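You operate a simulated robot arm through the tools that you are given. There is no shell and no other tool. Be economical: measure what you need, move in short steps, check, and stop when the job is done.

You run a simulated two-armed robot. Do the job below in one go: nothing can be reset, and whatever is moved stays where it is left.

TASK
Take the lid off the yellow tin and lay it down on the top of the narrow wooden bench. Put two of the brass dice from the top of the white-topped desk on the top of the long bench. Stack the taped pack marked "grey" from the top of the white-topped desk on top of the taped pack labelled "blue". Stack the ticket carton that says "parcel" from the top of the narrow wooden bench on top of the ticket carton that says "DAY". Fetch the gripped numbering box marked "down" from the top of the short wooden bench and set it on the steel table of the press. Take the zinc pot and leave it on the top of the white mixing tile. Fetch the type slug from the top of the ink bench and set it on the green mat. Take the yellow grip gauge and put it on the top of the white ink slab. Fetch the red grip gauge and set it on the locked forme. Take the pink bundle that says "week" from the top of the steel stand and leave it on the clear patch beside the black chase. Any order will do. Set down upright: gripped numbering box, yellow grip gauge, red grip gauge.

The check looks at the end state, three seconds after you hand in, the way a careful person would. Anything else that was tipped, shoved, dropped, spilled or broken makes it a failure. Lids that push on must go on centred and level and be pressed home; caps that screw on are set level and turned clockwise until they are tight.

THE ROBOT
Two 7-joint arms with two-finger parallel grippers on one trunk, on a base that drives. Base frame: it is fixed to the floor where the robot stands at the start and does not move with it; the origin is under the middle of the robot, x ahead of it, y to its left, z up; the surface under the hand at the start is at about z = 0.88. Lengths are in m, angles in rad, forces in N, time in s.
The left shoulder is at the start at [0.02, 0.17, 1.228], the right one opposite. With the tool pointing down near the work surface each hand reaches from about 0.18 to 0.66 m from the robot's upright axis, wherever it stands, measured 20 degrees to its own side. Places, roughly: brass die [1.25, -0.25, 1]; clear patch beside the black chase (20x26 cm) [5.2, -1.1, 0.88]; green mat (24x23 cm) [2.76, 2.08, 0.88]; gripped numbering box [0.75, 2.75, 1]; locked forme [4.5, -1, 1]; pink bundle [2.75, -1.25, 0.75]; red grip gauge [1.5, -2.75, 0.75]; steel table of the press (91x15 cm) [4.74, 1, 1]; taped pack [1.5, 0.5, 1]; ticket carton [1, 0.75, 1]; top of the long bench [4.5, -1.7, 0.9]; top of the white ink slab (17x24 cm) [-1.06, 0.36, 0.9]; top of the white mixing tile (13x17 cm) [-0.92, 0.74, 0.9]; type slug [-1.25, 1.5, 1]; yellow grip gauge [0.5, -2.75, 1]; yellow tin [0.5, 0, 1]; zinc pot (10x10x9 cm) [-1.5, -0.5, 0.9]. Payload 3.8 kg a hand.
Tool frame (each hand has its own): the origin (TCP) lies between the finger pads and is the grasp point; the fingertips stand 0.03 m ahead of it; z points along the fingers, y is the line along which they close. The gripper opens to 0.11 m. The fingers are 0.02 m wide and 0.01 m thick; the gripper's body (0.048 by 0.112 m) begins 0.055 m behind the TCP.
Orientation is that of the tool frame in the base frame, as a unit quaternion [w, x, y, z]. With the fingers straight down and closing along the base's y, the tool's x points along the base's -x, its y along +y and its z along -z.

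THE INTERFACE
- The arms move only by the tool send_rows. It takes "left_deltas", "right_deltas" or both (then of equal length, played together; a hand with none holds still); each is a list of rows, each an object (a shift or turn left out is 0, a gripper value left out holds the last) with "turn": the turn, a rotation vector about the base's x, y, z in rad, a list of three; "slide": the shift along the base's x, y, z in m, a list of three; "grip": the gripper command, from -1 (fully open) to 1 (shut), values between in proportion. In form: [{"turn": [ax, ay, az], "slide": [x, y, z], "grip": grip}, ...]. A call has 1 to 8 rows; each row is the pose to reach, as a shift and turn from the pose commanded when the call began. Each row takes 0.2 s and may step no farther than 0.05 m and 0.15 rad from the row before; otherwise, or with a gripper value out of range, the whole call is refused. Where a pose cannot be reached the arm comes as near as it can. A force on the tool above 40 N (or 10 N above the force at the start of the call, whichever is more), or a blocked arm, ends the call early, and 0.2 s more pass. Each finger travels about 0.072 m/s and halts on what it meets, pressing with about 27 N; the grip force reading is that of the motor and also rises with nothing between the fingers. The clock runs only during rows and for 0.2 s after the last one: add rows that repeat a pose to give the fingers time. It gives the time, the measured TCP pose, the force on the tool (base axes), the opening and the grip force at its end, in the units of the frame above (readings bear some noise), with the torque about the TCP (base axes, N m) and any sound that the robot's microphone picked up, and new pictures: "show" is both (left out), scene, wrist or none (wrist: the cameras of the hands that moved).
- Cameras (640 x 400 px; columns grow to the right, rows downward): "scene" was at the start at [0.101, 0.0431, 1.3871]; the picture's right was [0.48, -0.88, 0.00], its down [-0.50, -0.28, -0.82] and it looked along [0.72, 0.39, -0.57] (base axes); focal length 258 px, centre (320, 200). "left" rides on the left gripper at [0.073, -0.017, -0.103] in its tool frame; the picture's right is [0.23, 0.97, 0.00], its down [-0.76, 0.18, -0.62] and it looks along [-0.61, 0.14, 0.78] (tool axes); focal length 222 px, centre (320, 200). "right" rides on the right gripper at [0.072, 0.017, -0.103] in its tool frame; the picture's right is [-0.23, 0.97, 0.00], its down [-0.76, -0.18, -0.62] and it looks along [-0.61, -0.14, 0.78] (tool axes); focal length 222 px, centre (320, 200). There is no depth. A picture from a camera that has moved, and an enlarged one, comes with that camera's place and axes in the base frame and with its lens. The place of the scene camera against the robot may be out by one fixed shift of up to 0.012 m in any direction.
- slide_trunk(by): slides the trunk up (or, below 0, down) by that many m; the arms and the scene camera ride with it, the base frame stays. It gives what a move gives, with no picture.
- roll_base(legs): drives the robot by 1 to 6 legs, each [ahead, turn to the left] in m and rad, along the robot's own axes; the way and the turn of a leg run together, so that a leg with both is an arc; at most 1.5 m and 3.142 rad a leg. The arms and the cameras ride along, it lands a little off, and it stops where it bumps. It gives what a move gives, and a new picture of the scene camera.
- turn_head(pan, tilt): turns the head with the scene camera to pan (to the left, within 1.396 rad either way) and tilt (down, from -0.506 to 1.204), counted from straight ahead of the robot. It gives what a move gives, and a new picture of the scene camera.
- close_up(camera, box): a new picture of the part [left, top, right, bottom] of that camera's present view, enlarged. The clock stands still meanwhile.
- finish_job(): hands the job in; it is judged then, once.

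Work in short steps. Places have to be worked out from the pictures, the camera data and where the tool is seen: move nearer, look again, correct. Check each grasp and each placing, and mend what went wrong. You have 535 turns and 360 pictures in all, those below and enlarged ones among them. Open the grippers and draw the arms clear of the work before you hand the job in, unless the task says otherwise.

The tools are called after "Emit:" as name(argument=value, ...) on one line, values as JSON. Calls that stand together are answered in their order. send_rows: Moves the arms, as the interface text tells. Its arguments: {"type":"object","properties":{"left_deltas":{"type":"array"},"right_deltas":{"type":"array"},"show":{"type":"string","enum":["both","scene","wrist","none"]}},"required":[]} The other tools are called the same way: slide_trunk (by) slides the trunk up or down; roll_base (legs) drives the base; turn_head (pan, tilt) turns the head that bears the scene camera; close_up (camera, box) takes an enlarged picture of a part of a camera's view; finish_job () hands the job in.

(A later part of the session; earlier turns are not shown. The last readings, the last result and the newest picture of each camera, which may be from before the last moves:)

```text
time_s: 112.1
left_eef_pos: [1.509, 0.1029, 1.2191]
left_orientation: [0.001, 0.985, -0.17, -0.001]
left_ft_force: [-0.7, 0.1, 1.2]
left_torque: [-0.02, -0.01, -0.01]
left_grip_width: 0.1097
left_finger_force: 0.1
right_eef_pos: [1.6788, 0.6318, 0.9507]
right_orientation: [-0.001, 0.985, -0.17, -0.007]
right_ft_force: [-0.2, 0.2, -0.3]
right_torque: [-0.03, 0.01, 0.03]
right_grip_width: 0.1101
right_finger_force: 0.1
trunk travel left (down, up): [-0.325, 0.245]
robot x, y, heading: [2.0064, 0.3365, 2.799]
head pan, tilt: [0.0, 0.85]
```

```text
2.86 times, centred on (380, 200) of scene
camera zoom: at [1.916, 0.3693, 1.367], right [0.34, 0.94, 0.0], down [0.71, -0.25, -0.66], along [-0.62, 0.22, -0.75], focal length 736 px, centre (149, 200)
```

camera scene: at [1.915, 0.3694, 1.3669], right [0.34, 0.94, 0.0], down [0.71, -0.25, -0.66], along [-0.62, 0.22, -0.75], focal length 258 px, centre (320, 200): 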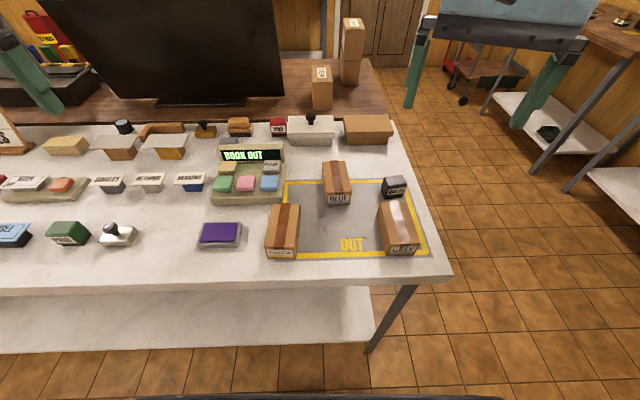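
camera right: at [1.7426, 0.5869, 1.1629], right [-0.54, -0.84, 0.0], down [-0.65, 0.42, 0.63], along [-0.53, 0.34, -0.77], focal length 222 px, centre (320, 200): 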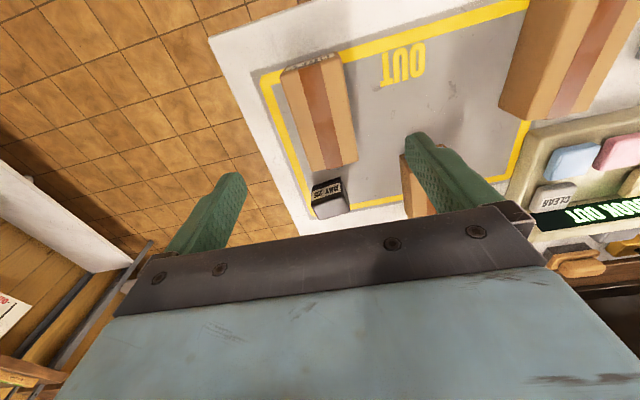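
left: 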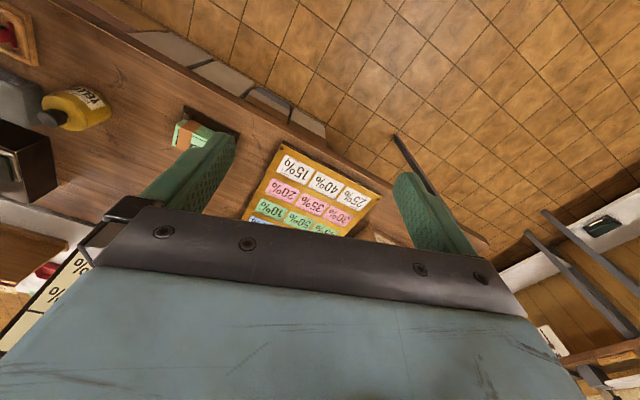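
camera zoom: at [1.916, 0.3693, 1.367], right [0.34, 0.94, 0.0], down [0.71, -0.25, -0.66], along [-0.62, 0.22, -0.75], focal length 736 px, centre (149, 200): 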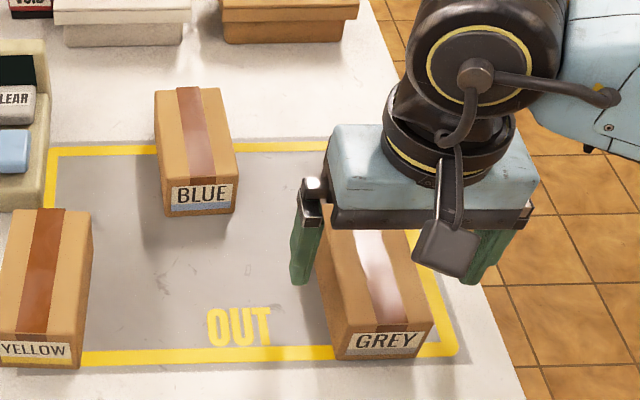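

Fingers straddle GREY, clear of the stamp. I lower 2 cm more and close.

Emit:
send_rows(right_deltas=[{"slide": [0, 0, -0.01]}, {"slide": [0, 0, -0.02]}, {"slide": [0, 0, -0.02], "grip": 1}, {"slide": [0, 0, -0.02], "grip": 1}, {"slide": [0, 0, -0.02], "grip": 1}], show="wrist")

Emit:
close_up(camera="scene", box=[300, 130, 460, 270])

```text
time_s: 113.3
left_eef_pos: [1.5083, 0.1021, 1.2188]
left_orientation: [0.001, 0.985, -0.171, -0.001]
left_ft_force: [-0.3, -0.5, 0.8]
left_torque: [0.01, 0.0, -0.02]
left_grip_width: 0.1101
left_finger_force: 0.0
right_eef_pos: [1.6788, 0.6307, 0.9311]
right_orientation: [-0.001, 0.986, -0.169, -0.006]
right_ft_force: [-0.8, -0.6, -0.7]
right_torque: [-0.05, 0.06, -0.02]
right_grip_width: 0.0601
right_finger_force: 27.2
trunk travel left (down, up): [-0.325, 0.245]
robot x, y, heading: [2.0046, 0.3384, 2.8]
head pan, tilt: [0.0, 0.85]
camera right: at [1.743, 0.5896, 1.0335], right [-0.54, -0.84, 0.0], down [-0.65, 0.42, 0.63], along [-0.53, 0.34, -0.77], focal length 222 px, centre (320, 200)
```

right: 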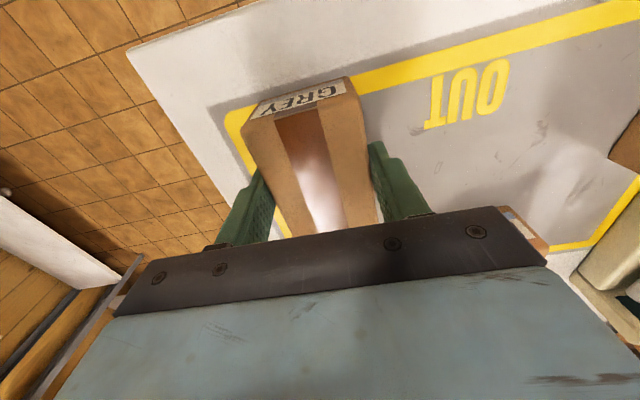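

```text
2.86 times, centred on (380, 200) of scene
camera zoom: at [1.916, 0.369, 1.367], right [0.34, 0.94, 0.0], down [0.71, -0.25, -0.66], along [-0.62, 0.22, -0.75], focal length 736 px, centre (149, 200)
```

zoom: 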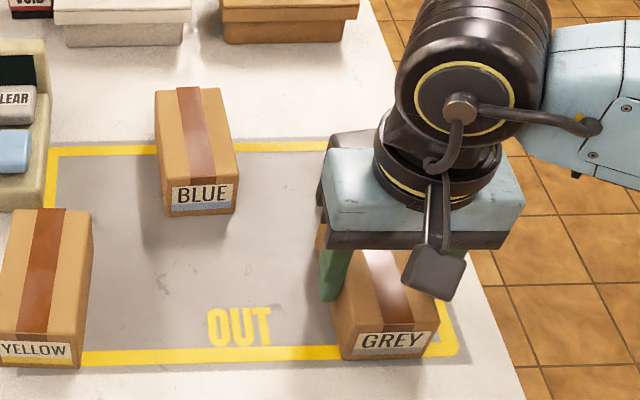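

GREY is held. I lift 11 cm and carry it over BLUE (shift about −0.178, −0.075), then compare visually.

Emit:
send_rows(right_deltas=[{"slide": [0, 0, 0.01]}, {"slide": [0, 0, 0.05]}, {"slide": [0, 0, 0.1]}, {"slide": [-0.04, -0.017, 0.11]}, {"slide": [-0.08, -0.034, 0.11]}, {"slide": [-0.12, -0.05, 0.11]}, {"slide": [-0.16, -0.067, 0.11]}, {"slide": [-0.178, -0.075, 0.11]}], show="none")

Emit:
close_up(camera="scene", box=[260, 100, 420, 240])

```text
time_s: 115.1
left_eef_pos: [1.5077, 0.1031, 1.2187]
left_orientation: [0.0, 0.985, -0.17, 0.0]
left_ft_force: [-0.6, 0.0, 0.8]
left_torque: [-0.01, 0.0, -0.03]
left_grip_width: 0.1099
left_finger_force: 0.0
right_eef_pos: [1.4997, 0.5547, 1.0406]
right_orientation: [-0.001, 0.985, -0.17, -0.006]
right_ft_force: [-0.5, 0.1, -1.5]
right_torque: [0.01, -0.01, 0.03]
right_grip_width: 0.0602
right_finger_force: 26.7
trunk travel left (down, up): [-0.325, 0.245]
robot x, y, heading: [2.0056, 0.3355, 2.799]
head pan, tilt: [0.0, 0.85]
```

```text
2.86 times, centred on (340, 170) of scene
camera zoom: at [1.9157, 0.3689, 1.367], right [0.34, 0.94, 0.0], down [0.71, -0.25, -0.66], along [-0.62, 0.22, -0.75], focal length 736 px, centre (263, 286)
```

zoom: 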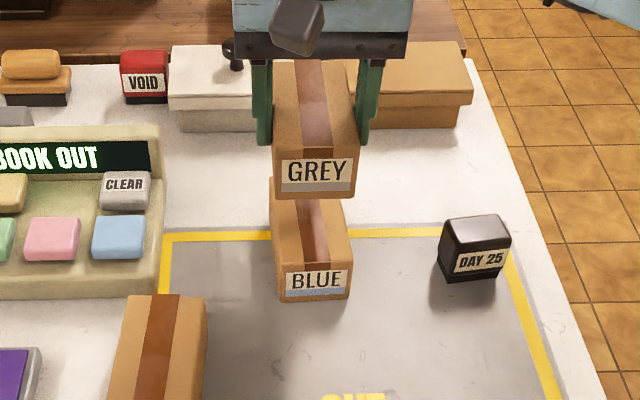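

GREY is slightly too far in (~1.2 cm). I shift outward and lower toward contact, then look.

Emit:
send_rows(right_deltas=[{"slide": [0.011, -0.003, -0.02]}, {"slide": [0.011, -0.003, -0.045]}], show="none")

Emit:
close_up(camera="scene", box=[280, 120, 400, 225])

```text
time_s: 115.7
left_eef_pos: [1.5077, 0.1023, 1.2196]
left_orientation: [0.001, 0.985, -0.17, 0.0]
left_ft_force: [0.2, 0.3, -0.9]
left_torque: [0.01, 0.01, -0.01]
left_grip_width: 0.1099
left_finger_force: 0.0
right_eef_pos: [1.5111, 0.5518, 0.9953]
right_orientation: [-0.001, 0.985, -0.17, -0.006]
right_ft_force: [0.3, -0.2, -1.5]
right_torque: [-0.01, -0.03, 0.01]
right_grip_width: 0.0602
right_finger_force: 27.1
trunk travel left (down, up): [-0.325, 0.245]
robot x, y, heading: [2.0077, 0.3369, 2.796]
head pan, tilt: [0.0, 0.85]
```

```text
3.81 times, centred on (340, 172) of scene
camera zoom: at [1.9155, 0.3691, 1.3669], right [0.34, 0.94, 0.0], down [0.71, -0.25, -0.66], along [-0.62, 0.22, -0.75], focal length 982 px, centre (244, 305)
```

zoom: 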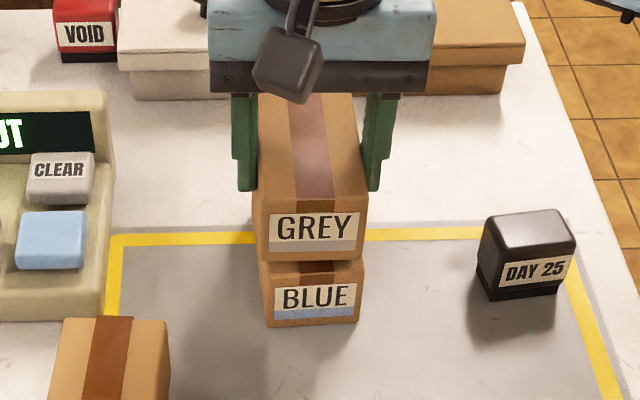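

Aligned within a few mm. I trim 4 mm laterally and lower to contact.

Emit:
send_rows(right_deltas=[{"slide": [0.0, 0.004, -0.006]}, {"slide": [0.0, 0.004, -0.01]}, {"slide": [0.0, 0.004, -0.013]}, {"slide": [0.0, 0.004, -0.016]}], show="none")

```text
time_s: 116.7
left_eef_pos: [1.5079, 0.1034, 1.2197]
left_orientation: [0.001, 0.985, -0.171, -0.001]
left_ft_force: [0.2, 0.3, 0.2]
left_torque: [0.01, 0.02, 0.03]
left_grip_width: 0.1098
left_finger_force: 0.1
right_eef_pos: [1.5108, 0.5558, 0.9819]
right_orientation: [-0.001, 0.985, -0.17, -0.007]
right_ft_force: [-0.2, 0.5, 3.2]
right_torque: [0.13, -0.2, 0.02]
right_grip_width: 0.0602
right_finger_force: 26.8
trunk travel left (down, up): [-0.325, 0.245]
robot x, y, heading: [2.0081, 0.336, 2.798]
head pan, tilt: [0.0, 0.85]
```

Contact made (pack height 5 cm). I release and lift.

Emit:
send_rows(right_deltas=[{"slide": [0, 0, 0.002], "grip": -0.5}, {"slide": [0, 0, 0.002], "grip": -1}, {"slide": [0, 0, 0.002], "grip": -1}, {"slide": [0, 0, 0.04]}, {"slide": [0, 0, 0.09]}, {"slide": [0, 0, 0.14]}, {"slide": [0.03, 0.02, 0.17]}, {"slide": [0.06, 0.04, 0.19]}], show="none")

Emit:
close_up(camera="scene", box=[280, 120, 400, 225])

```text
time_s: 118.5
left_eef_pos: [1.5093, 0.1038, 1.2202]
left_orientation: [0.0, 0.985, -0.17, -0.001]
left_ft_force: [-0.1, -0.2, -1.1]
left_torque: [-0.02, 0.01, -0.02]
left_grip_width: 0.1099
left_finger_force: 0.0
right_eef_pos: [1.5725, 0.5963, 1.1677]
right_orientation: [-0.002, 0.986, -0.169, -0.005]
right_ft_force: [0.2, -0.8, 1.0]
right_torque: [0.0, -0.02, 0.03]
right_grip_width: 0.1101
right_finger_force: 0.0
trunk travel left (down, up): [-0.325, 0.245]
robot x, y, heading: [2.0073, 0.3353, 2.797]
head pan, tilt: [0.0, 0.85]
```

```text
3.81 times, centred on (340, 172) of scene
camera zoom: at [1.9167, 0.3692, 1.3671], right [0.34, 0.94, 0.0], down [0.71, -0.25, -0.66], along [-0.62, 0.22, -0.75], focal length 982 px, centre (244, 305)
```

zoom: 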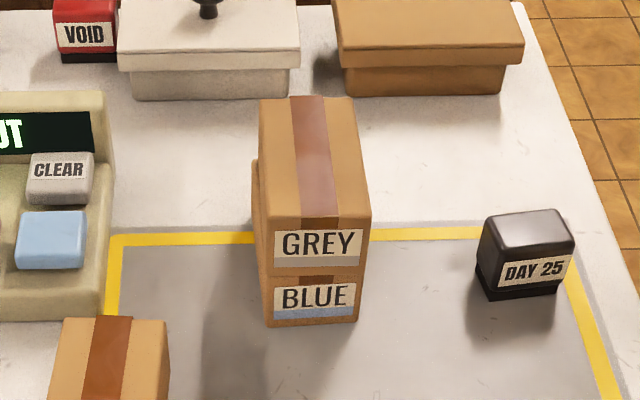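

The packs are stacked. Now along the desk to find the brass dice; I drive about 0.6 m along it and look.

Emit:
roll_base(legs=[[0, 1.614], [0.55, 0], [0, -1.614]])

Emit:
close_up(camera="scene", box=[40, 60, 360, 260])

```text
time_s: 129.5
left_eef_pos: [1.3543, -0.4402, 1.2186]
left_orientation: [0.0, 0.988, -0.155, -0.001]
left_ft_force: [-0.5, -0.1, 0.1]
left_torque: [0.0, 0.0, 0.01]
left_grip_width: 0.11
left_finger_force: 0.0
right_eef_pos: [1.4042, 0.0548, 1.1683]
right_orientation: [-0.001, 0.988, -0.155, -0.006]
right_ft_force: [0.0, 0.7, -0.1]
right_torque: [0.01, -0.01, 0.04]
right_grip_width: 0.1101
right_finger_force: 0.1
trunk travel left (down, up): [-0.325, 0.245]
robot x, y, heading: [1.8472, -0.1917, 2.826]
head pan, tilt: [0.0, 0.85]
camera scene: at [1.7553, -0.1619, 1.367], right [0.31, 0.95, 0.0], down [0.71, -0.23, -0.66], along [-0.63, 0.2, -0.75], focal length 258 px, centre (320, 200)
```

scene: 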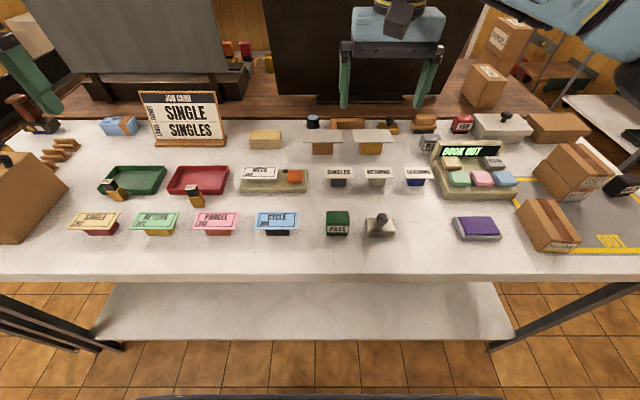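

```text
2.00 times, centred on (200, 160) of scene
camera zoom: at [1.7553, -0.1619, 1.367], right [0.31, 0.95, 0.0], down [0.71, -0.23, -0.66], along [-0.63, 0.2, -0.75], focal length 516 px, centre (560, 280)
```

zoom: 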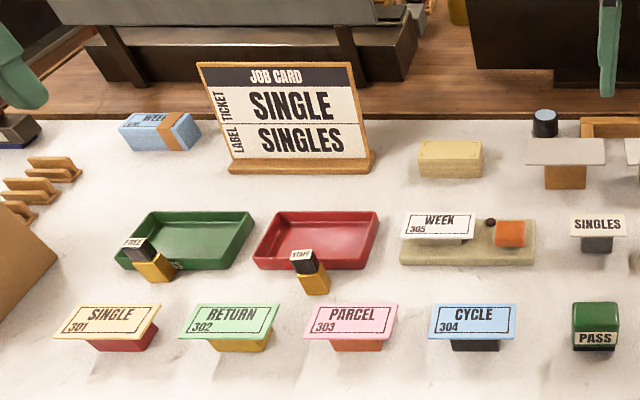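

Two brass dice, "STAFF" (≈1.27,−0.32) and "FREE" (≈1.19,−0.51), stand by the trays. I raise and tuck the left hand, then drive 0.28 m further along.

Emit:
send_rows(left_deltas=[{"slide": [0.01, 0.03, 0.03]}, {"slide": [0.02, 0.06, 0.06]}, {"slide": [0.03, 0.09, 0.08]}, {"slide": [0.04, 0.12, 0.1]}, {"slide": [0.053, 0.16, 0.1]}], show="none")

Emit:
roll_base(legs=[[0, 1.571], [0.28, 0], [0, -1.571]])

Emit:
close_up(camera="scene", box=[160, 90, 400, 240])

```text
time_s: 130.7
left_eef_pos: [1.4079, -0.2782, 1.3206]
left_orientation: [0.0, 0.988, -0.155, 0.0]
left_ft_force: [0.8, 0.5, 0.0]
left_torque: [0.02, 0.01, 0.01]
left_grip_width: 0.1101
left_finger_force: 0.0
right_eef_pos: [1.4042, 0.0548, 1.1684]
right_orientation: [-0.001, 0.988, -0.156, -0.006]
right_ft_force: [-0.5, -0.7, -0.6]
right_torque: [0.0, -0.01, -0.01]
right_grip_width: 0.11
right_finger_force: 0.0
trunk travel left (down, up): [-0.325, 0.245]
robot x, y, heading: [1.8465, -0.1902, 2.83]
head pan, tilt: [0.0, 0.85]
```

```text
time_s: 140.3
left_eef_pos: [1.3232, -0.5501, 1.3198]
left_orientation: [-0.001, 0.989, -0.151, -0.001]
left_ft_force: [-0.5, 0.5, 0.1]
left_torque: [0.01, 0.01, -0.01]
left_grip_width: 0.1102
left_finger_force: 0.1
right_eef_pos: [1.316, -0.2149, 1.1677]
right_orientation: [0.001, 0.989, -0.151, -0.006]
right_ft_force: [-0.6, 0.5, -0.7]
right_torque: [0.0, 0.0, -0.02]
right_grip_width: 0.1098
right_finger_force: 0.0
trunk travel left (down, up): [-0.325, 0.245]
robot x, y, heading: [1.757, -0.4598, 2.837]
head pan, tilt: [0.0, 0.85]
camera scene: at [1.6691, -0.4294, 1.367], right [0.3, 0.95, 0.0], down [0.72, -0.22, -0.66], along [-0.63, 0.2, -0.75], focal length 258 px, centre (320, 200)
```

scene: 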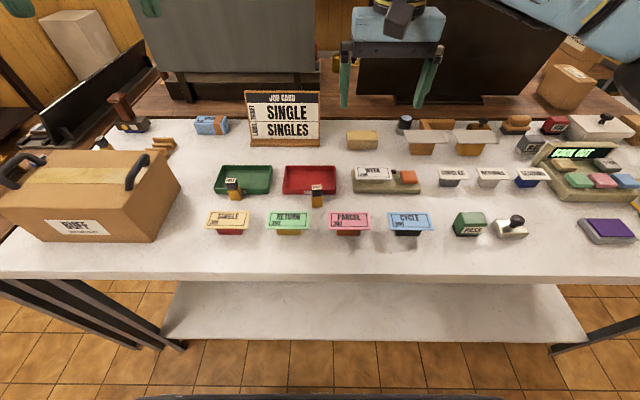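

```text
2.67 times, centred on (280, 165) of scene
camera zoom: at [1.6691, -0.4294, 1.367], right [0.3, 0.95, 0.0], down [0.72, -0.22, -0.66], along [-0.63, 0.2, -0.75], focal length 687 px, centre (427, 293)
```

zoom: 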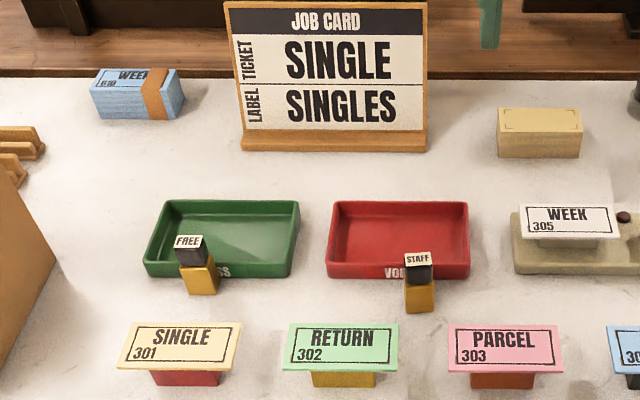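

STAFF ≈(1.268,−0.309) suits the right hand, FREE ≈(1.185,−0.501) the left. I bring the right hand over STAFF, narrowed.

Emit:
send_rows(right_deltas=[{"slide": [-0.015, -0.035, -0.02], "grip": -0.2}, {"slide": [-0.03, -0.07, -0.04]}, {"slide": [-0.045, -0.095, -0.075]}, {"slide": [-0.045, -0.095, -0.115]}], show="wrist")

```text
time_s: 141.3
left_eef_pos: [1.3235, -0.5492, 1.3192]
left_orientation: [-0.001, 0.989, -0.151, -0.002]
left_ft_force: [-1.2, -0.1, 0.2]
left_torque: [-0.06, 0.01, -0.01]
left_grip_width: 0.1098
left_finger_force: 0.1
right_eef_pos: [1.2699, -0.3091, 1.0533]
right_orientation: [-0.001, 0.989, -0.15, -0.006]
right_ft_force: [-0.6, 0.3, -0.2]
right_torque: [-0.03, -0.01, 0.04]
right_grip_width: 0.0663
right_finger_force: 0.1
trunk travel left (down, up): [-0.325, 0.245]
robot x, y, heading: [1.7615, -0.4588, 2.84]
head pan, tilt: [0.0, 0.85]
camera right: at [1.3361, -0.3478, 1.1553], right [-0.51, -0.86, 0.0], down [-0.67, 0.39, 0.63], along [-0.55, 0.32, -0.77], focal length 222 px, centre (320, 200)
```

right: 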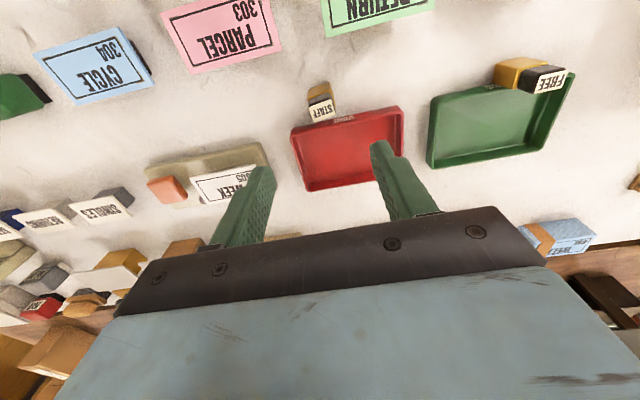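

The wrist view gives STAFF at about (1.281, −0.316). I correct and descend to z 0.935, then check before closing.

Emit:
send_rows(right_deltas=[{"slide": [0.012, -0.008, -0.03]}, {"slide": [0.012, -0.008, -0.07]}], show="wrist")

Emit:
close_up(camera="scene", box=[240, 110, 400, 250])

```text
time_s: 141.9
left_eef_pos: [1.3233, -0.5498, 1.3193]
left_orientation: [0.0, 0.989, -0.15, -0.001]
left_ft_force: [0.0, 0.4, -0.3]
left_torque: [-0.02, -0.02, -0.02]
left_grip_width: 0.11
left_finger_force: 0.1
right_eef_pos: [1.2825, -0.32, 0.9832]
right_orientation: [-0.001, 0.989, -0.151, -0.006]
right_ft_force: [-0.9, 0.5, 0.2]
right_torque: [-0.03, -0.06, 0.01]
right_grip_width: 0.066
right_finger_force: 0.1
trunk travel left (down, up): [-0.325, 0.245]
robot x, y, heading: [1.7608, -0.4592, 2.837]
head pan, tilt: [0.0, 0.85]
camera right: at [1.3474, -0.3579, 1.0856], right [-0.51, -0.86, 0.0], down [-0.67, 0.39, 0.63], along [-0.55, 0.32, -0.77], focal length 222 px, centre (320, 200)
```

right: 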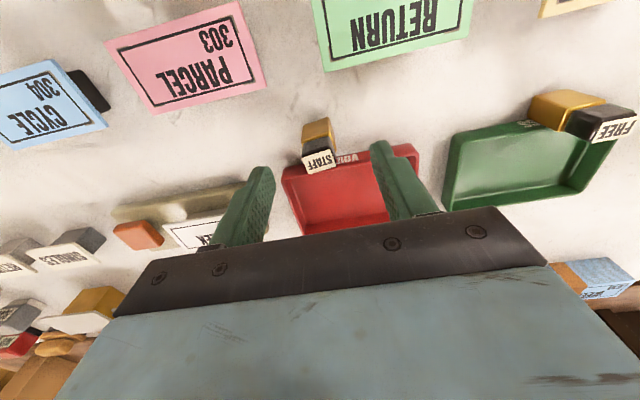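

```text
2.86 times, centred on (320, 180) of scene
camera zoom: at [1.6686, -0.4297, 1.367], right [0.3, 0.95, 0.0], down [0.72, -0.22, -0.66], along [-0.63, 0.2, -0.75], focal length 736 px, centre (320, 257)
```

zoom: 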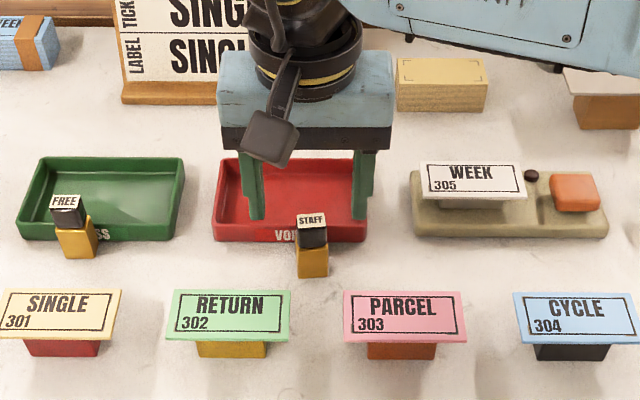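

Triangulated die top: (1.278, −0.315, 0.937). I trim and descend 5 cm, then close.

Emit:
send_rows(right_deltas=[{"slide": [-0.003, 0.004, -0.025]}, {"slide": [-0.003, 0.004, -0.05]}, {"slide": [-0.003, 0.004, -0.053], "grip": 0.5}, {"slide": [-0.003, 0.004, -0.053], "grip": 1}, {"slide": [-0.003, 0.004, -0.053], "grip": 1}, {"slide": [-0.003, 0.004, -0.053], "grip": 1}], show="none")

Emit:
close_up(camera="scene", box=[240, 110, 400, 250])

```text
time_s: 143.3
left_eef_pos: [1.3233, -0.5498, 1.3193]
left_orientation: [0.0, 0.989, -0.151, -0.001]
left_ft_force: [0.1, -0.8, -0.3]
left_torque: [0.01, 0.01, 0.0]
left_grip_width: 0.1098
left_finger_force: 0.0
right_eef_pos: [1.2781, -0.3158, 0.9301]
right_orientation: [0.0, 0.989, -0.151, -0.006]
right_ft_force: [0.1, 0.2, 0.3]
right_torque: [-0.01, 0.03, 0.0]
right_grip_width: 0.0257
right_finger_force: 27.2
trunk travel left (down, up): [-0.325, 0.245]
robot x, y, heading: [1.7565, -0.4609, 2.841]
head pan, tilt: [0.0, 0.85]
```

```text
2.86 times, centred on (320, 180) of scene
camera zoom: at [1.669, -0.4296, 1.367], right [0.3, 0.95, 0.0], down [0.72, -0.22, -0.66], along [-0.63, 0.2, -0.75], focal length 736 px, centre (320, 257)
```

zoom: 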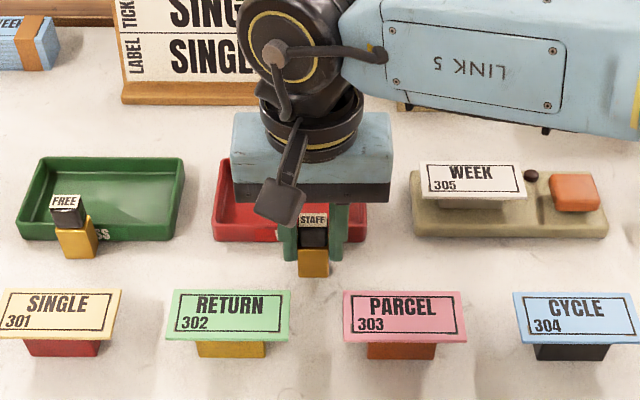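

STAFF held. I lift it away to the right while the left hand comes down over FREE (≈1.195, −0.507).

Emit:
send_rows(right_deltas=[{"slide": [0, 0, 0.045]}, {"slide": [0, 0, 0.09]}, {"slide": [0, 0.0, 0.13]}, {"slide": [0.01, 0.03, 0.16]}, {"slide": [0.02, 0.06, 0.19]}, {"slide": [0.03, 0.09, 0.22]}, {"slide": [0.05, 0.12, 0.24]}, {"slide": [0.07, 0.15, 0.26]}], left_deltas=[{"slide": [-0.02, 0.0, -0.03], "grip": -0.2}, {"slide": [-0.04, 0.0, -0.06]}, {"slide": [-0.06, 0.01, -0.09]}, {"slide": [-0.08, 0.02, -0.12]}, {"slide": [-0.1, 0.03, -0.15]}, {"slide": [-0.12, 0.04, -0.18]}, {"slide": [-0.126, 0.042, -0.22]}, {"slide": [-0.126, 0.042, -0.265]}], show="wrist")

```text
time_s: 145.1
left_eef_pos: [1.2018, -0.5174, 1.0581]
left_orientation: [0.0, 0.989, -0.15, -0.002]
left_ft_force: [0.0, -0.5, -0.5]
left_torque: [-0.02, -0.03, -0.01]
left_grip_width: 0.0657
left_finger_force: 0.1
left hand out of reach, approached as far as the arm can: row 8
right_eef_pos: [1.3479, -0.1638, 1.192]
right_orientation: [-0.001, 0.989, -0.15, -0.007]
right_ft_force: [-0.4, 0.4, -2.4]
right_torque: [-0.02, -0.01, -0.01]
right_grip_width: 0.0253
right_finger_force: 26.8
trunk travel left (down, up): [-0.325, 0.245]
robot x, y, heading: [1.768, -0.4606, 2.839]
head pan, tilt: [0.0, 0.85]
camera right: at [1.4152, -0.2021, 1.2946], right [-0.51, -0.86, 0.0], down [-0.67, 0.39, 0.63], along [-0.55, 0.32, -0.77], focal length 222 px, centre (320, 200)
camera left: at [1.2767, -0.5225, 1.1614], right [-0.07, -1.0, 0.0], down [-0.78, 0.06, 0.63], along [-0.62, 0.05, -0.78], focal length 222 px, centre (320, 200)
```

right: 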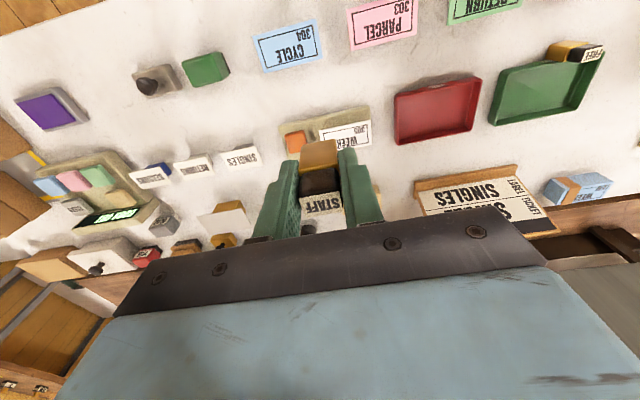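
left: 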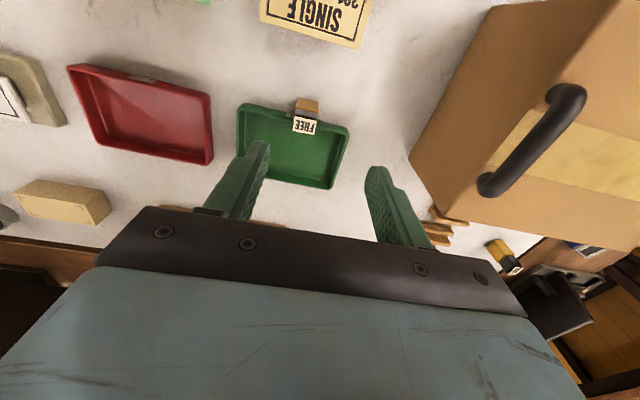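

FREE is at about (1.200, −0.500). The left arm reported its limit; I drive 6 cm forward to gain reach.

Emit:
roll_base(legs=[[0.06, 0]])

```text
time_s: 146.1
left_eef_pos: [1.144, -0.4983, 1.0574]
left_orientation: [0.0, 0.989, -0.15, -0.001]
left_ft_force: [-0.4, -0.2, -0.7]
left_torque: [-0.02, 0.01, -0.01]
left_grip_width: 0.0659
left_finger_force: 0.0
right_eef_pos: [1.2902, -0.1458, 1.1924]
right_orientation: [0.0, 0.989, -0.149, -0.006]
right_ft_force: [-0.1, 0.3, -1.5]
right_torque: [0.04, -0.02, 0.0]
right_grip_width: 0.0252
right_finger_force: 27.1
trunk travel left (down, up): [-0.325, 0.245]
robot x, y, heading: [1.7024, -0.4408, 2.84]
head pan, tilt: [0.0, 0.85]
camera scene: at [1.6102, -0.4113, 1.3669], right [0.3, 0.95, 0.0], down [0.72, -0.22, -0.66], along [-0.63, 0.2, -0.75], focal length 258 px, centre (320, 200)
```

scene: 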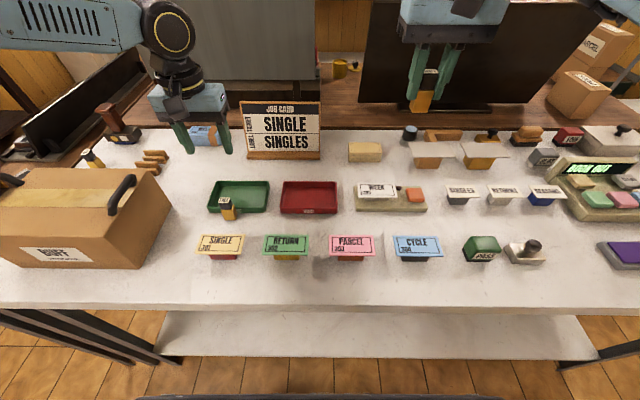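

I bring the left hand back over FREE at (1.203, −0.500) and lower a bit.

Emit:
send_rows(left_deltas=[{"slide": [0.03, -0.001, 0.0]}, {"slide": [0.059, -0.002, 0]}, {"slide": [0.059, -0.002, -0.035]}, {"slide": [0.059, -0.002, -0.07]}], show="wrist")

```text
time_s: 147.1
left_eef_pos: [1.2028, -0.5015, 0.9869]
left_orientation: [-0.001, 0.989, -0.15, 0.0]
left_ft_force: [-0.6, -0.5, -0.4]
left_torque: [-0.01, 0.0, -0.01]
left_grip_width: 0.0658
left_finger_force: 0.0
right_eef_pos: [1.2906, -0.1471, 1.1923]
right_orientation: [0.0, 0.989, -0.15, -0.006]
right_ft_force: [-0.1, -0.3, -1.2]
right_torque: [-0.01, -0.01, 0.01]
right_grip_width: 0.0254
right_finger_force: 27.1
trunk travel left (down, up): [-0.325, 0.245]
robot x, y, heading: [1.7019, -0.4403, 2.837]
head pan, tilt: [0.0, 0.85]
camera left: at [1.2773, -0.5081, 1.0908], right [-0.07, -1.0, 0.0], down [-0.78, 0.05, 0.62], along [-0.62, 0.05, -0.78], focal length 222 px, centre (320, 200)
```

left: 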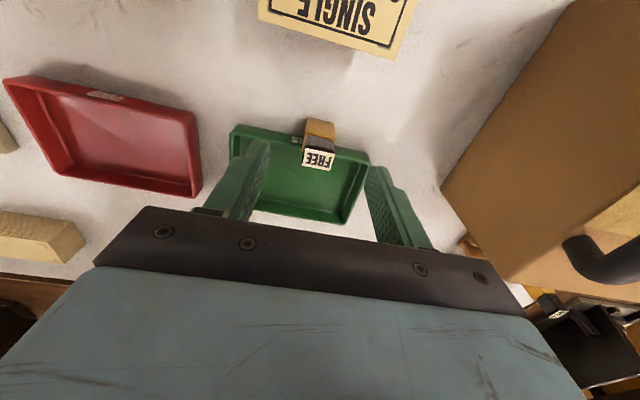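

FREE is at ≈(1.199, −0.5005). I trim, descend 5.7 cm and close.

Emit:
send_rows(left_deltas=[{"slide": [-0.003, 0.001, -0.025]}, {"slide": [-0.003, 0.001, -0.05]}, {"slide": [-0.003, 0.001, -0.057], "grip": 0.5}, {"slide": [-0.003, 0.001, -0.057], "grip": 1}, {"slide": [-0.003, 0.001, -0.057], "grip": 1}, {"slide": [-0.003, 0.001, -0.057], "grip": 1}], show="wrist")

```text
time_s: 148.5
left_eef_pos: [1.2098, -0.5205, 0.9514]
left_orientation: [-0.001, 0.989, -0.151, -0.002]
left_ft_force: [0.7, 0.6, -1.4]
left_torque: [0.02, -0.02, -0.01]
left_grip_width: 0.0
left_finger_force: 26.6
left hand out of reach, approached as far as the arm can: row 1, 2, 3, 4, 5, 6
right_eef_pos: [1.2903, -0.1462, 1.1913]
right_orientation: [-0.001, 0.989, -0.15, -0.006]
right_ft_force: [0.2, -0.2, -1.0]
right_torque: [-0.02, 0.0, -0.02]
right_grip_width: 0.0253
right_finger_force: 27.3
trunk travel left (down, up): [-0.325, 0.245]
robot x, y, heading: [1.703, -0.444, 2.836]
head pan, tilt: [0.0, 0.85]
camera left: at [1.2848, -0.5263, 1.0552], right [-0.07, -1.0, 0.0], down [-0.78, 0.06, 0.62], along [-0.62, 0.05, -0.78], focal length 222 px, centre (320, 200)
```

left: 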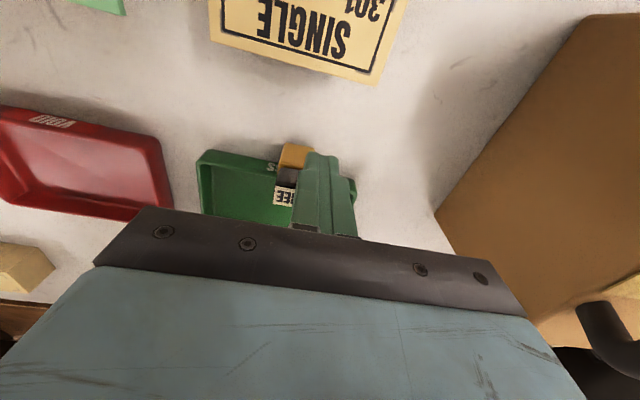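

The left arm cannot come further inward and closed beside the die without taking it. I open, raise, and pivot the robot right so FREE lies more to its left.

Emit:
send_rows(left_deltas=[{"slide": [0, -0.004, 0.0], "grip": 0.4}, {"slide": [0, -0.004, 0.03]}, {"slide": [0, -0.004, 0.07]}, {"slide": [0.0, -0.004, 0.11], "grip": -0.2}], show="none")

Emit:
roll_base(legs=[[0, -0.28]])

```text
time_s: 149.5
left_eef_pos: [1.2111, -0.5246, 1.0624]
left_orientation: [0.0, 0.989, -0.15, -0.001]
left_ft_force: [-0.4, 0.2, 0.3]
left_torque: [-0.04, -0.01, -0.01]
left_grip_width: 0.0659
left_finger_force: 0.1
right_eef_pos: [1.2924, -0.1457, 1.1916]
right_orientation: [-0.001, 0.989, -0.15, -0.006]
right_ft_force: [-0.5, 0.6, -1.6]
right_torque: [0.01, -0.02, -0.01]
right_grip_width: 0.0253
right_finger_force: 26.9
trunk travel left (down, up): [-0.325, 0.245]
robot x, y, heading: [1.7049, -0.4439, 2.832]
head pan, tilt: [0.0, 0.85]
```

```text
time_s: 150.8
left_eef_pos: [1.2054, -0.3825, 1.0628]
left_orientation: [0.0, 0.958, -0.287, -0.001]
left_ft_force: [0.9, -0.3, -0.2]
left_torque: [-0.03, 0.0, -0.01]
left_grip_width: 0.0661
left_finger_force: 0.1
right_eef_pos: [1.3897, -0.044, 1.1921]
right_orientation: [-0.002, 0.958, -0.287, -0.005]
right_ft_force: [0.0, 0.6, -2.1]
right_torque: [0.03, -0.02, -0.02]
right_grip_width: 0.0258
right_finger_force: 26.7
trunk travel left (down, up): [-0.325, 0.245]
robot x, y, heading: [1.7065, -0.443, 2.561]
head pan, tilt: [0.0, 0.85]
camera scene: at [1.6239, -0.386, 1.367], right [0.55, 0.83, 0.0], down [0.63, -0.41, -0.66], along [-0.55, 0.36, -0.75], focal length 258 px, centre (320, 200)
```

scene: 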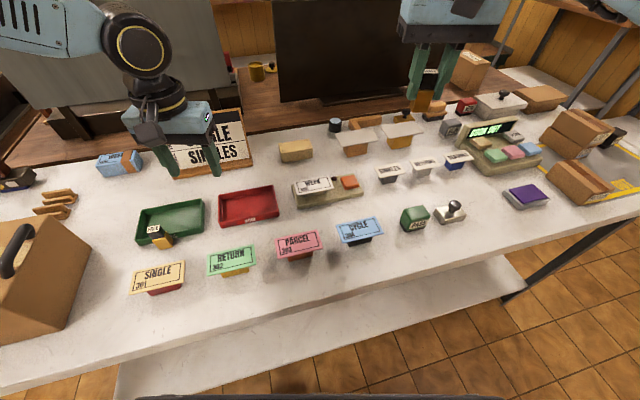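

I turn the left hand +0.24 to stay aligned with the die and move it over FREE again.

Emit:
send_rows(left_deltas=[{"turn": [0, 0, 0.08], "slide": [-0.002, -0.04, 0]}, {"turn": [0, 0, 0.16], "slide": [-0.004, -0.08, 0]}, {"turn": [0, 0, 0.24], "slide": [-0.006, -0.118, -0.02]}, {"turn": [0, 0, 0.24], "slide": [-0.006, -0.118, -0.06]}], show="wrist")

```text
time_s: 151.8
left_eef_pos: [1.1997, -0.5018, 1.0008]
left_orientation: [0.001, 0.985, -0.17, 0.0]
left_ft_force: [-0.3, -0.4, -0.3]
left_torque: [-0.02, 0.0, 0.01]
left_grip_width: 0.0659
left_finger_force: 0.1
right_eef_pos: [1.3879, -0.0425, 1.1918]
right_orientation: [-0.002, 0.958, -0.286, -0.007]
right_ft_force: [-0.6, -0.1, -2.5]
right_torque: [0.01, -0.01, -0.04]
right_grip_width: 0.0254
right_finger_force: 27.1
trunk travel left (down, up): [-0.325, 0.245]
robot x, y, heading: [1.7006, -0.4397, 2.562]
head pan, tilt: [0.0, 0.85]
camera left: at [1.2731, -0.5103, 1.1048], right [-0.11, -0.99, 0.0], down [-0.78, 0.09, 0.62], along [-0.62, 0.07, -0.78], focal length 222 px, centre (320, 200)
```

left: 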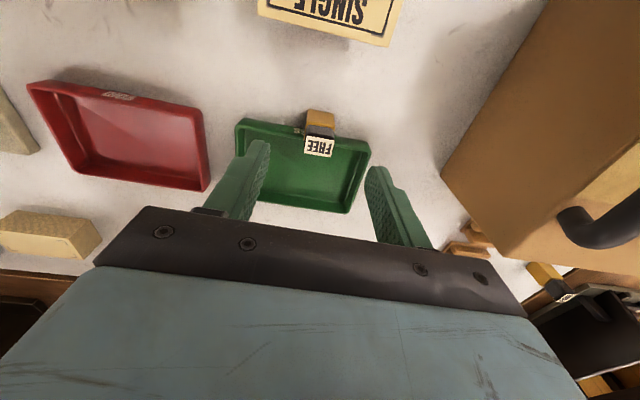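

Centred. I descend to 0.931 and close.

Emit:
send_rows(left_deltas=[{"slide": [-0.001, 0.001, -0.03]}, {"slide": [-0.001, 0.001, -0.06]}, {"slide": [-0.001, 0.001, -0.07]}, {"slide": [-0.001, 0.001, -0.07], "grip": 0.5}, {"slide": [-0.001, 0.001, -0.07], "grip": 1}, {"slide": [-0.001, 0.001, -0.07], "grip": 1}], show="wrist")

```text
time_s: 153.2
left_eef_pos: [1.1997, -0.5004, 0.9305]
left_orientation: [0.0, 0.985, -0.171, -0.001]
left_ft_force: [0.6, 0.1, -0.4]
left_torque: [-0.01, 0.01, 0.01]
left_grip_width: 0.0252
left_finger_force: 27.0
right_eef_pos: [1.3886, -0.0439, 1.192]
right_orientation: [-0.002, 0.958, -0.286, -0.006]
right_ft_force: [0.2, 0.4, -0.9]
right_torque: [0.0, 0.01, -0.01]
right_grip_width: 0.0254
right_finger_force: 26.6
trunk travel left (down, up): [-0.325, 0.245]
robot x, y, heading: [1.7047, -0.4438, 2.559]
head pan, tilt: [0.0, 0.85]
camera left: at [1.273, -0.5095, 1.0348], right [-0.11, -0.99, 0.0], down [-0.78, 0.09, 0.62], along [-0.62, 0.07, -0.78], focal length 222 px, centre (320, 200)
```

left: 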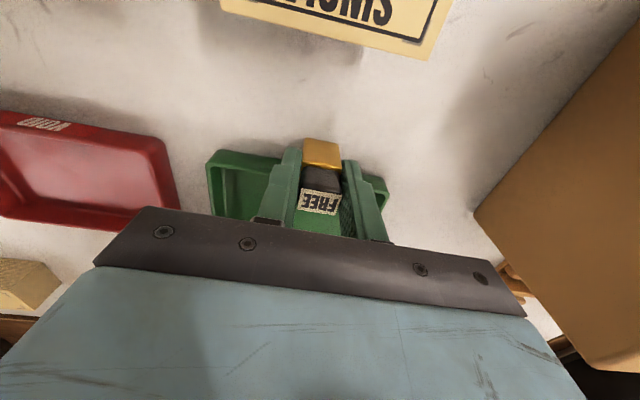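

FREE is held. I lift it high, pull both hands in, and turn the robot right to survey the far side.

Emit:
send_rows(left_deltas=[{"slide": [0, 0, 0.04]}, {"slide": [0, 0, 0.09]}, {"slide": [0, 0, 0.14]}, {"slide": [0.0, 0.0, 0.19]}, {"slide": [0.03, 0.0, 0.22]}, {"slide": [0.06, 0.0, 0.25]}, {"slide": [0.09, 0, 0.27]}], show="none")

Emit:
roll_base(legs=[[0, -2.0]])

Emit:
turn_head(pan=-0.6, tilt=0.35)

```text
time_s: 154.8
left_eef_pos: [1.2886, -0.5019, 1.2022]
left_orientation: [-0.001, 0.985, -0.171, -0.001]
left_ft_force: [-0.4, -0.2, -1.6]
left_torque: [0.01, -0.02, 0.02]
left_grip_width: 0.0255
left_finger_force: 27.1
right_eef_pos: [1.3909, -0.0441, 1.1909]
right_orientation: [-0.002, 0.958, -0.286, -0.008]
right_ft_force: [-0.1, -0.3, -1.1]
right_torque: [-0.02, 0.02, 0.0]
right_grip_width: 0.0255
right_finger_force: 26.6
trunk travel left (down, up): [-0.325, 0.245]
robot x, y, heading: [1.7051, -0.4383, 2.557]
head pan, tilt: [0.0, 0.85]
```

```text
time_s: 158.7
left_eef_pos: [1.6478, -0.0332, 1.2022]
left_orientation: [0.001, -0.579, 0.815, 0.001]
left_ft_force: [-0.5, -0.2, -1.9]
left_torque: [0.0, 0.01, -0.01]
left_grip_width: 0.0254
left_finger_force: 27.2
right_eef_pos: [2.1033, -0.1284, 1.1906]
right_orientation: [0.006, -0.479, 0.878, 0.003]
right_ft_force: [0.4, -0.6, -1.2]
right_torque: [0.0, 0.0, 0.0]
right_grip_width: 0.0254
right_finger_force: 27.1
trunk travel left (down, up): [-0.325, 0.245]
robot x, y, heading: [1.706, -0.4482, 0.998]
head pan, tilt: [0.0, 0.85]
stopped in leg 1: the robot was blocked; the commanded pose is now the measured one
camera scene: at [1.7668, -0.3633, 1.367], right [0.84, -0.54, 0.0], down [-0.41, -0.63, -0.66], along [0.36, 0.56, -0.75], focal length 258 px, centre (320, 200)
```

scene: 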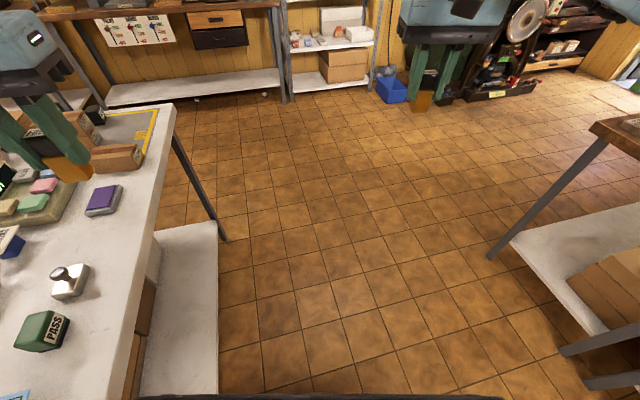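

```text
time_s: 159.7
left_eef_pos: [1.644, -0.0328, 1.2016]
left_orientation: [0.001, -0.58, 0.815, 0.0]
left_ft_force: [0.9, -1.0, -2.0]
left_torque: [-0.04, 0.0, 0.03]
left_grip_width: 0.0253
left_finger_force: 27.4
right_eef_pos: [2.0995, -0.1261, 1.191]
right_orientation: [0.005, -0.481, 0.877, 0.003]
right_ft_force: [-0.1, -0.3, -1.6]
right_torque: [-0.02, -0.02, 0.0]
right_grip_width: 0.0256
right_finger_force: 27.4
trunk travel left (down, up): [-0.325, 0.245]
robot x, y, heading: [1.7072, -0.4428, 1.001]
head pan, tilt: [-0.6, 0.351]
camera scene: at [1.8078, -0.3911, 1.4106], right [0.39, -0.92, 0.0], down [-0.32, -0.13, -0.94], along [0.86, 0.37, -0.34], focal length 258 px, centre (320, 200)
```

scene: 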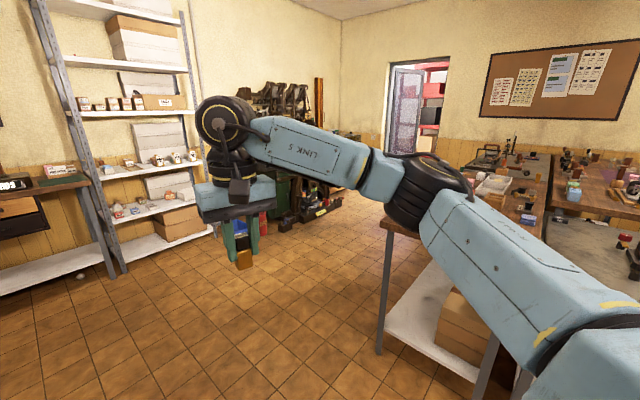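

The base probably touched the desk's lower shelf while turning. I drive ahead, away from the desk edge, then continue turning.

Emit:
roll_base(legs=[[0.35, 0]])

```text
time_s: 162.0
left_eef_pos: [1.8313, 0.2609, 1.2024]
left_orientation: [0.001, -0.581, 0.814, 0.0]
left_ft_force: [0.8, 0.7, -0.9]
left_torque: [-0.03, 0.01, -0.02]
left_grip_width: 0.0254
left_finger_force: 26.5
right_eef_pos: [2.2902, 0.1658, 1.1904]
right_orientation: [0.006, -0.479, 0.878, 0.003]
right_ft_force: [0.6, -0.3, -1.4]
right_torque: [0.01, 0.0, 0.01]
right_grip_width: 0.0255
right_finger_force: 26.9
trunk travel left (down, up): [-0.325, 0.245]
robot x, y, heading: [1.8951, -0.1566, 0.997]
head pan, tilt: [-0.6, 0.351]
camera scene: at [1.996, -0.0982, 1.4106], right [0.39, -0.92, 0.0], down [-0.32, -0.13, -0.94], along [0.86, 0.37, -0.34], focal length 258 px, centre (320, 200)
```

scene: 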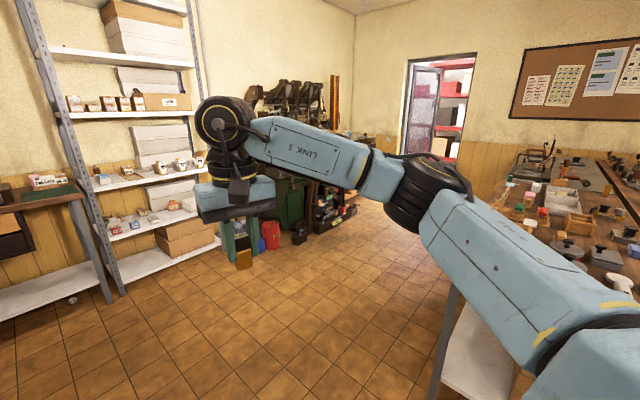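

Clear. I turn right to face the far benches and survey with the head.

Emit:
roll_base(legs=[[0, -1.25]])

Emit:
turn_head(pan=0.0, tilt=0.3)

Emit:
turn_head(pan=-0.9, tilt=0.3)

```text
time_s: 165.5
left_eef_pos: [2.2693, 0.0368, 1.2027]
left_orientation: [0.0, 0.008, 1.0, -0.001]
left_ft_force: [0.4, 0.3, -0.9]
left_torque: [0.01, 0.0, 0.0]
left_grip_width: 0.0252
left_finger_force: 27.2
right_eef_pos: [2.3222, -0.4273, 1.191]
right_orientation: [0.005, 0.125, 0.992, -0.001]
right_ft_force: [-0.3, -0.5, -0.9]
right_torque: [0.02, 0.03, -0.01]
right_grip_width: 0.0253
right_finger_force: 27.1
trunk travel left (down, up): [-0.325, 0.245]
robot x, y, heading: [1.8926, -0.1557, -0.256]
head pan, tilt: [-0.6, 0.351]
camera scene: at [1.9804, -0.2282, 1.4106], right [-0.75, -0.66, 0.0], down [-0.23, 0.26, -0.94], along [0.62, -0.71, -0.34], focal length 258 px, centre (320, 200)
```

scene: 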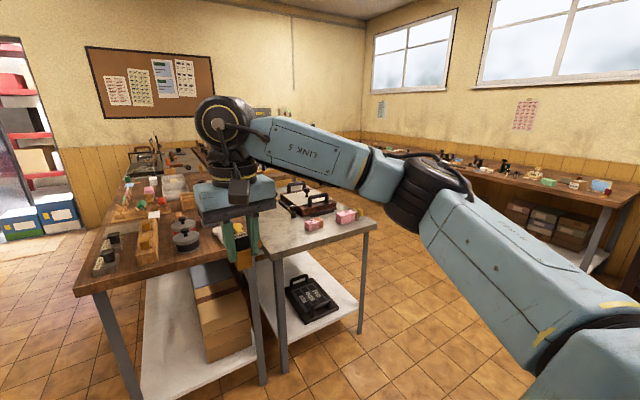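

```text
time_s: 166.5
left_eef_pos: [2.2699, 0.038, 1.2022]
left_orientation: [0.002, 0.006, 1.0, 0.0]
left_ft_force: [0.2, 0.6, -0.1]
left_torque: [0.0, 0.03, -0.02]
left_grip_width: 0.0252
left_finger_force: 26.8
right_eef_pos: [2.3218, -0.4252, 1.1915]
right_orientation: [0.006, 0.124, 0.992, -0.001]
right_ft_force: [-0.4, 0.5, -1.0]
right_torque: [0.02, 0.05, 0.02]
right_grip_width: 0.0254
right_finger_force: 27.2
trunk travel left (down, up): [-0.325, 0.245]
robot x, y, heading: [1.8951, -0.1534, -0.25]
head pan, tilt: [0.0, 0.3]
camera scene: at [2.0094, -0.1812, 1.4154], right [-0.25, -0.97, 0.0], down [-0.29, 0.07, -0.96], along [0.93, -0.24, -0.3], focal length 258 px, centre (320, 200)
```

scene: 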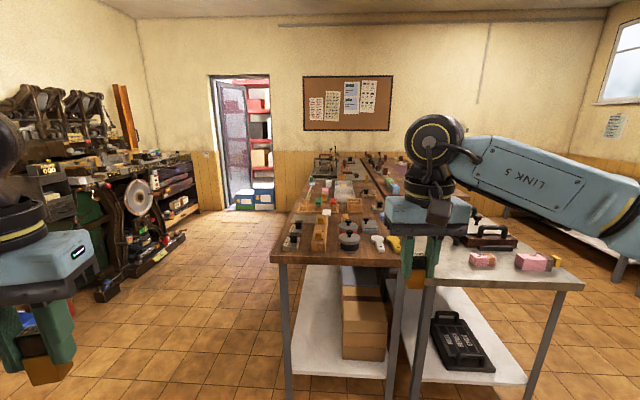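

```text
time_s: 167.7
left_eef_pos: [2.2688, 0.0387, 1.2024]
left_orientation: [0.001, 0.007, 1.0, 0.0]
left_ft_force: [0.3, -0.6, -1.3]
left_torque: [0.0, 0.03, 0.04]
left_grip_width: 0.0252
left_finger_force: 26.9
right_eef_pos: [2.3216, -0.4263, 1.1901]
right_orientation: [0.006, 0.124, 0.992, -0.001]
right_ft_force: [0.6, -0.1, -1.3]
right_torque: [0.0, -0.01, -0.01]
right_grip_width: 0.0253
right_finger_force: 27.3
trunk travel left (down, up): [-0.325, 0.245]
robot x, y, heading: [1.8914, -0.1505, -0.249]
head pan, tilt: [-0.901, 0.3]
camera scene: at [1.9571, -0.2432, 1.4154], right [-0.91, -0.41, 0.0], down [-0.12, 0.27, -0.96], along [0.39, -0.87, -0.3], focal length 258 px, centre (320, 200)
```

scene: 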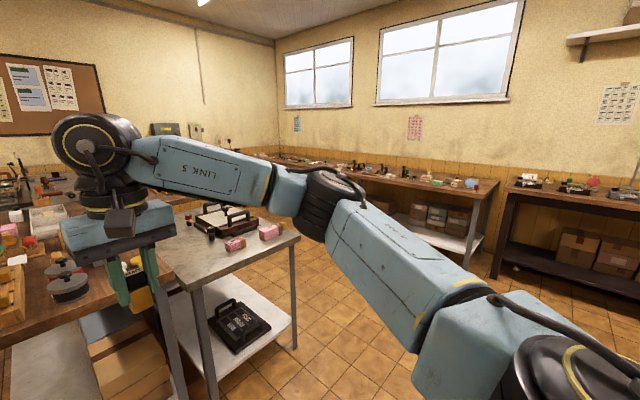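

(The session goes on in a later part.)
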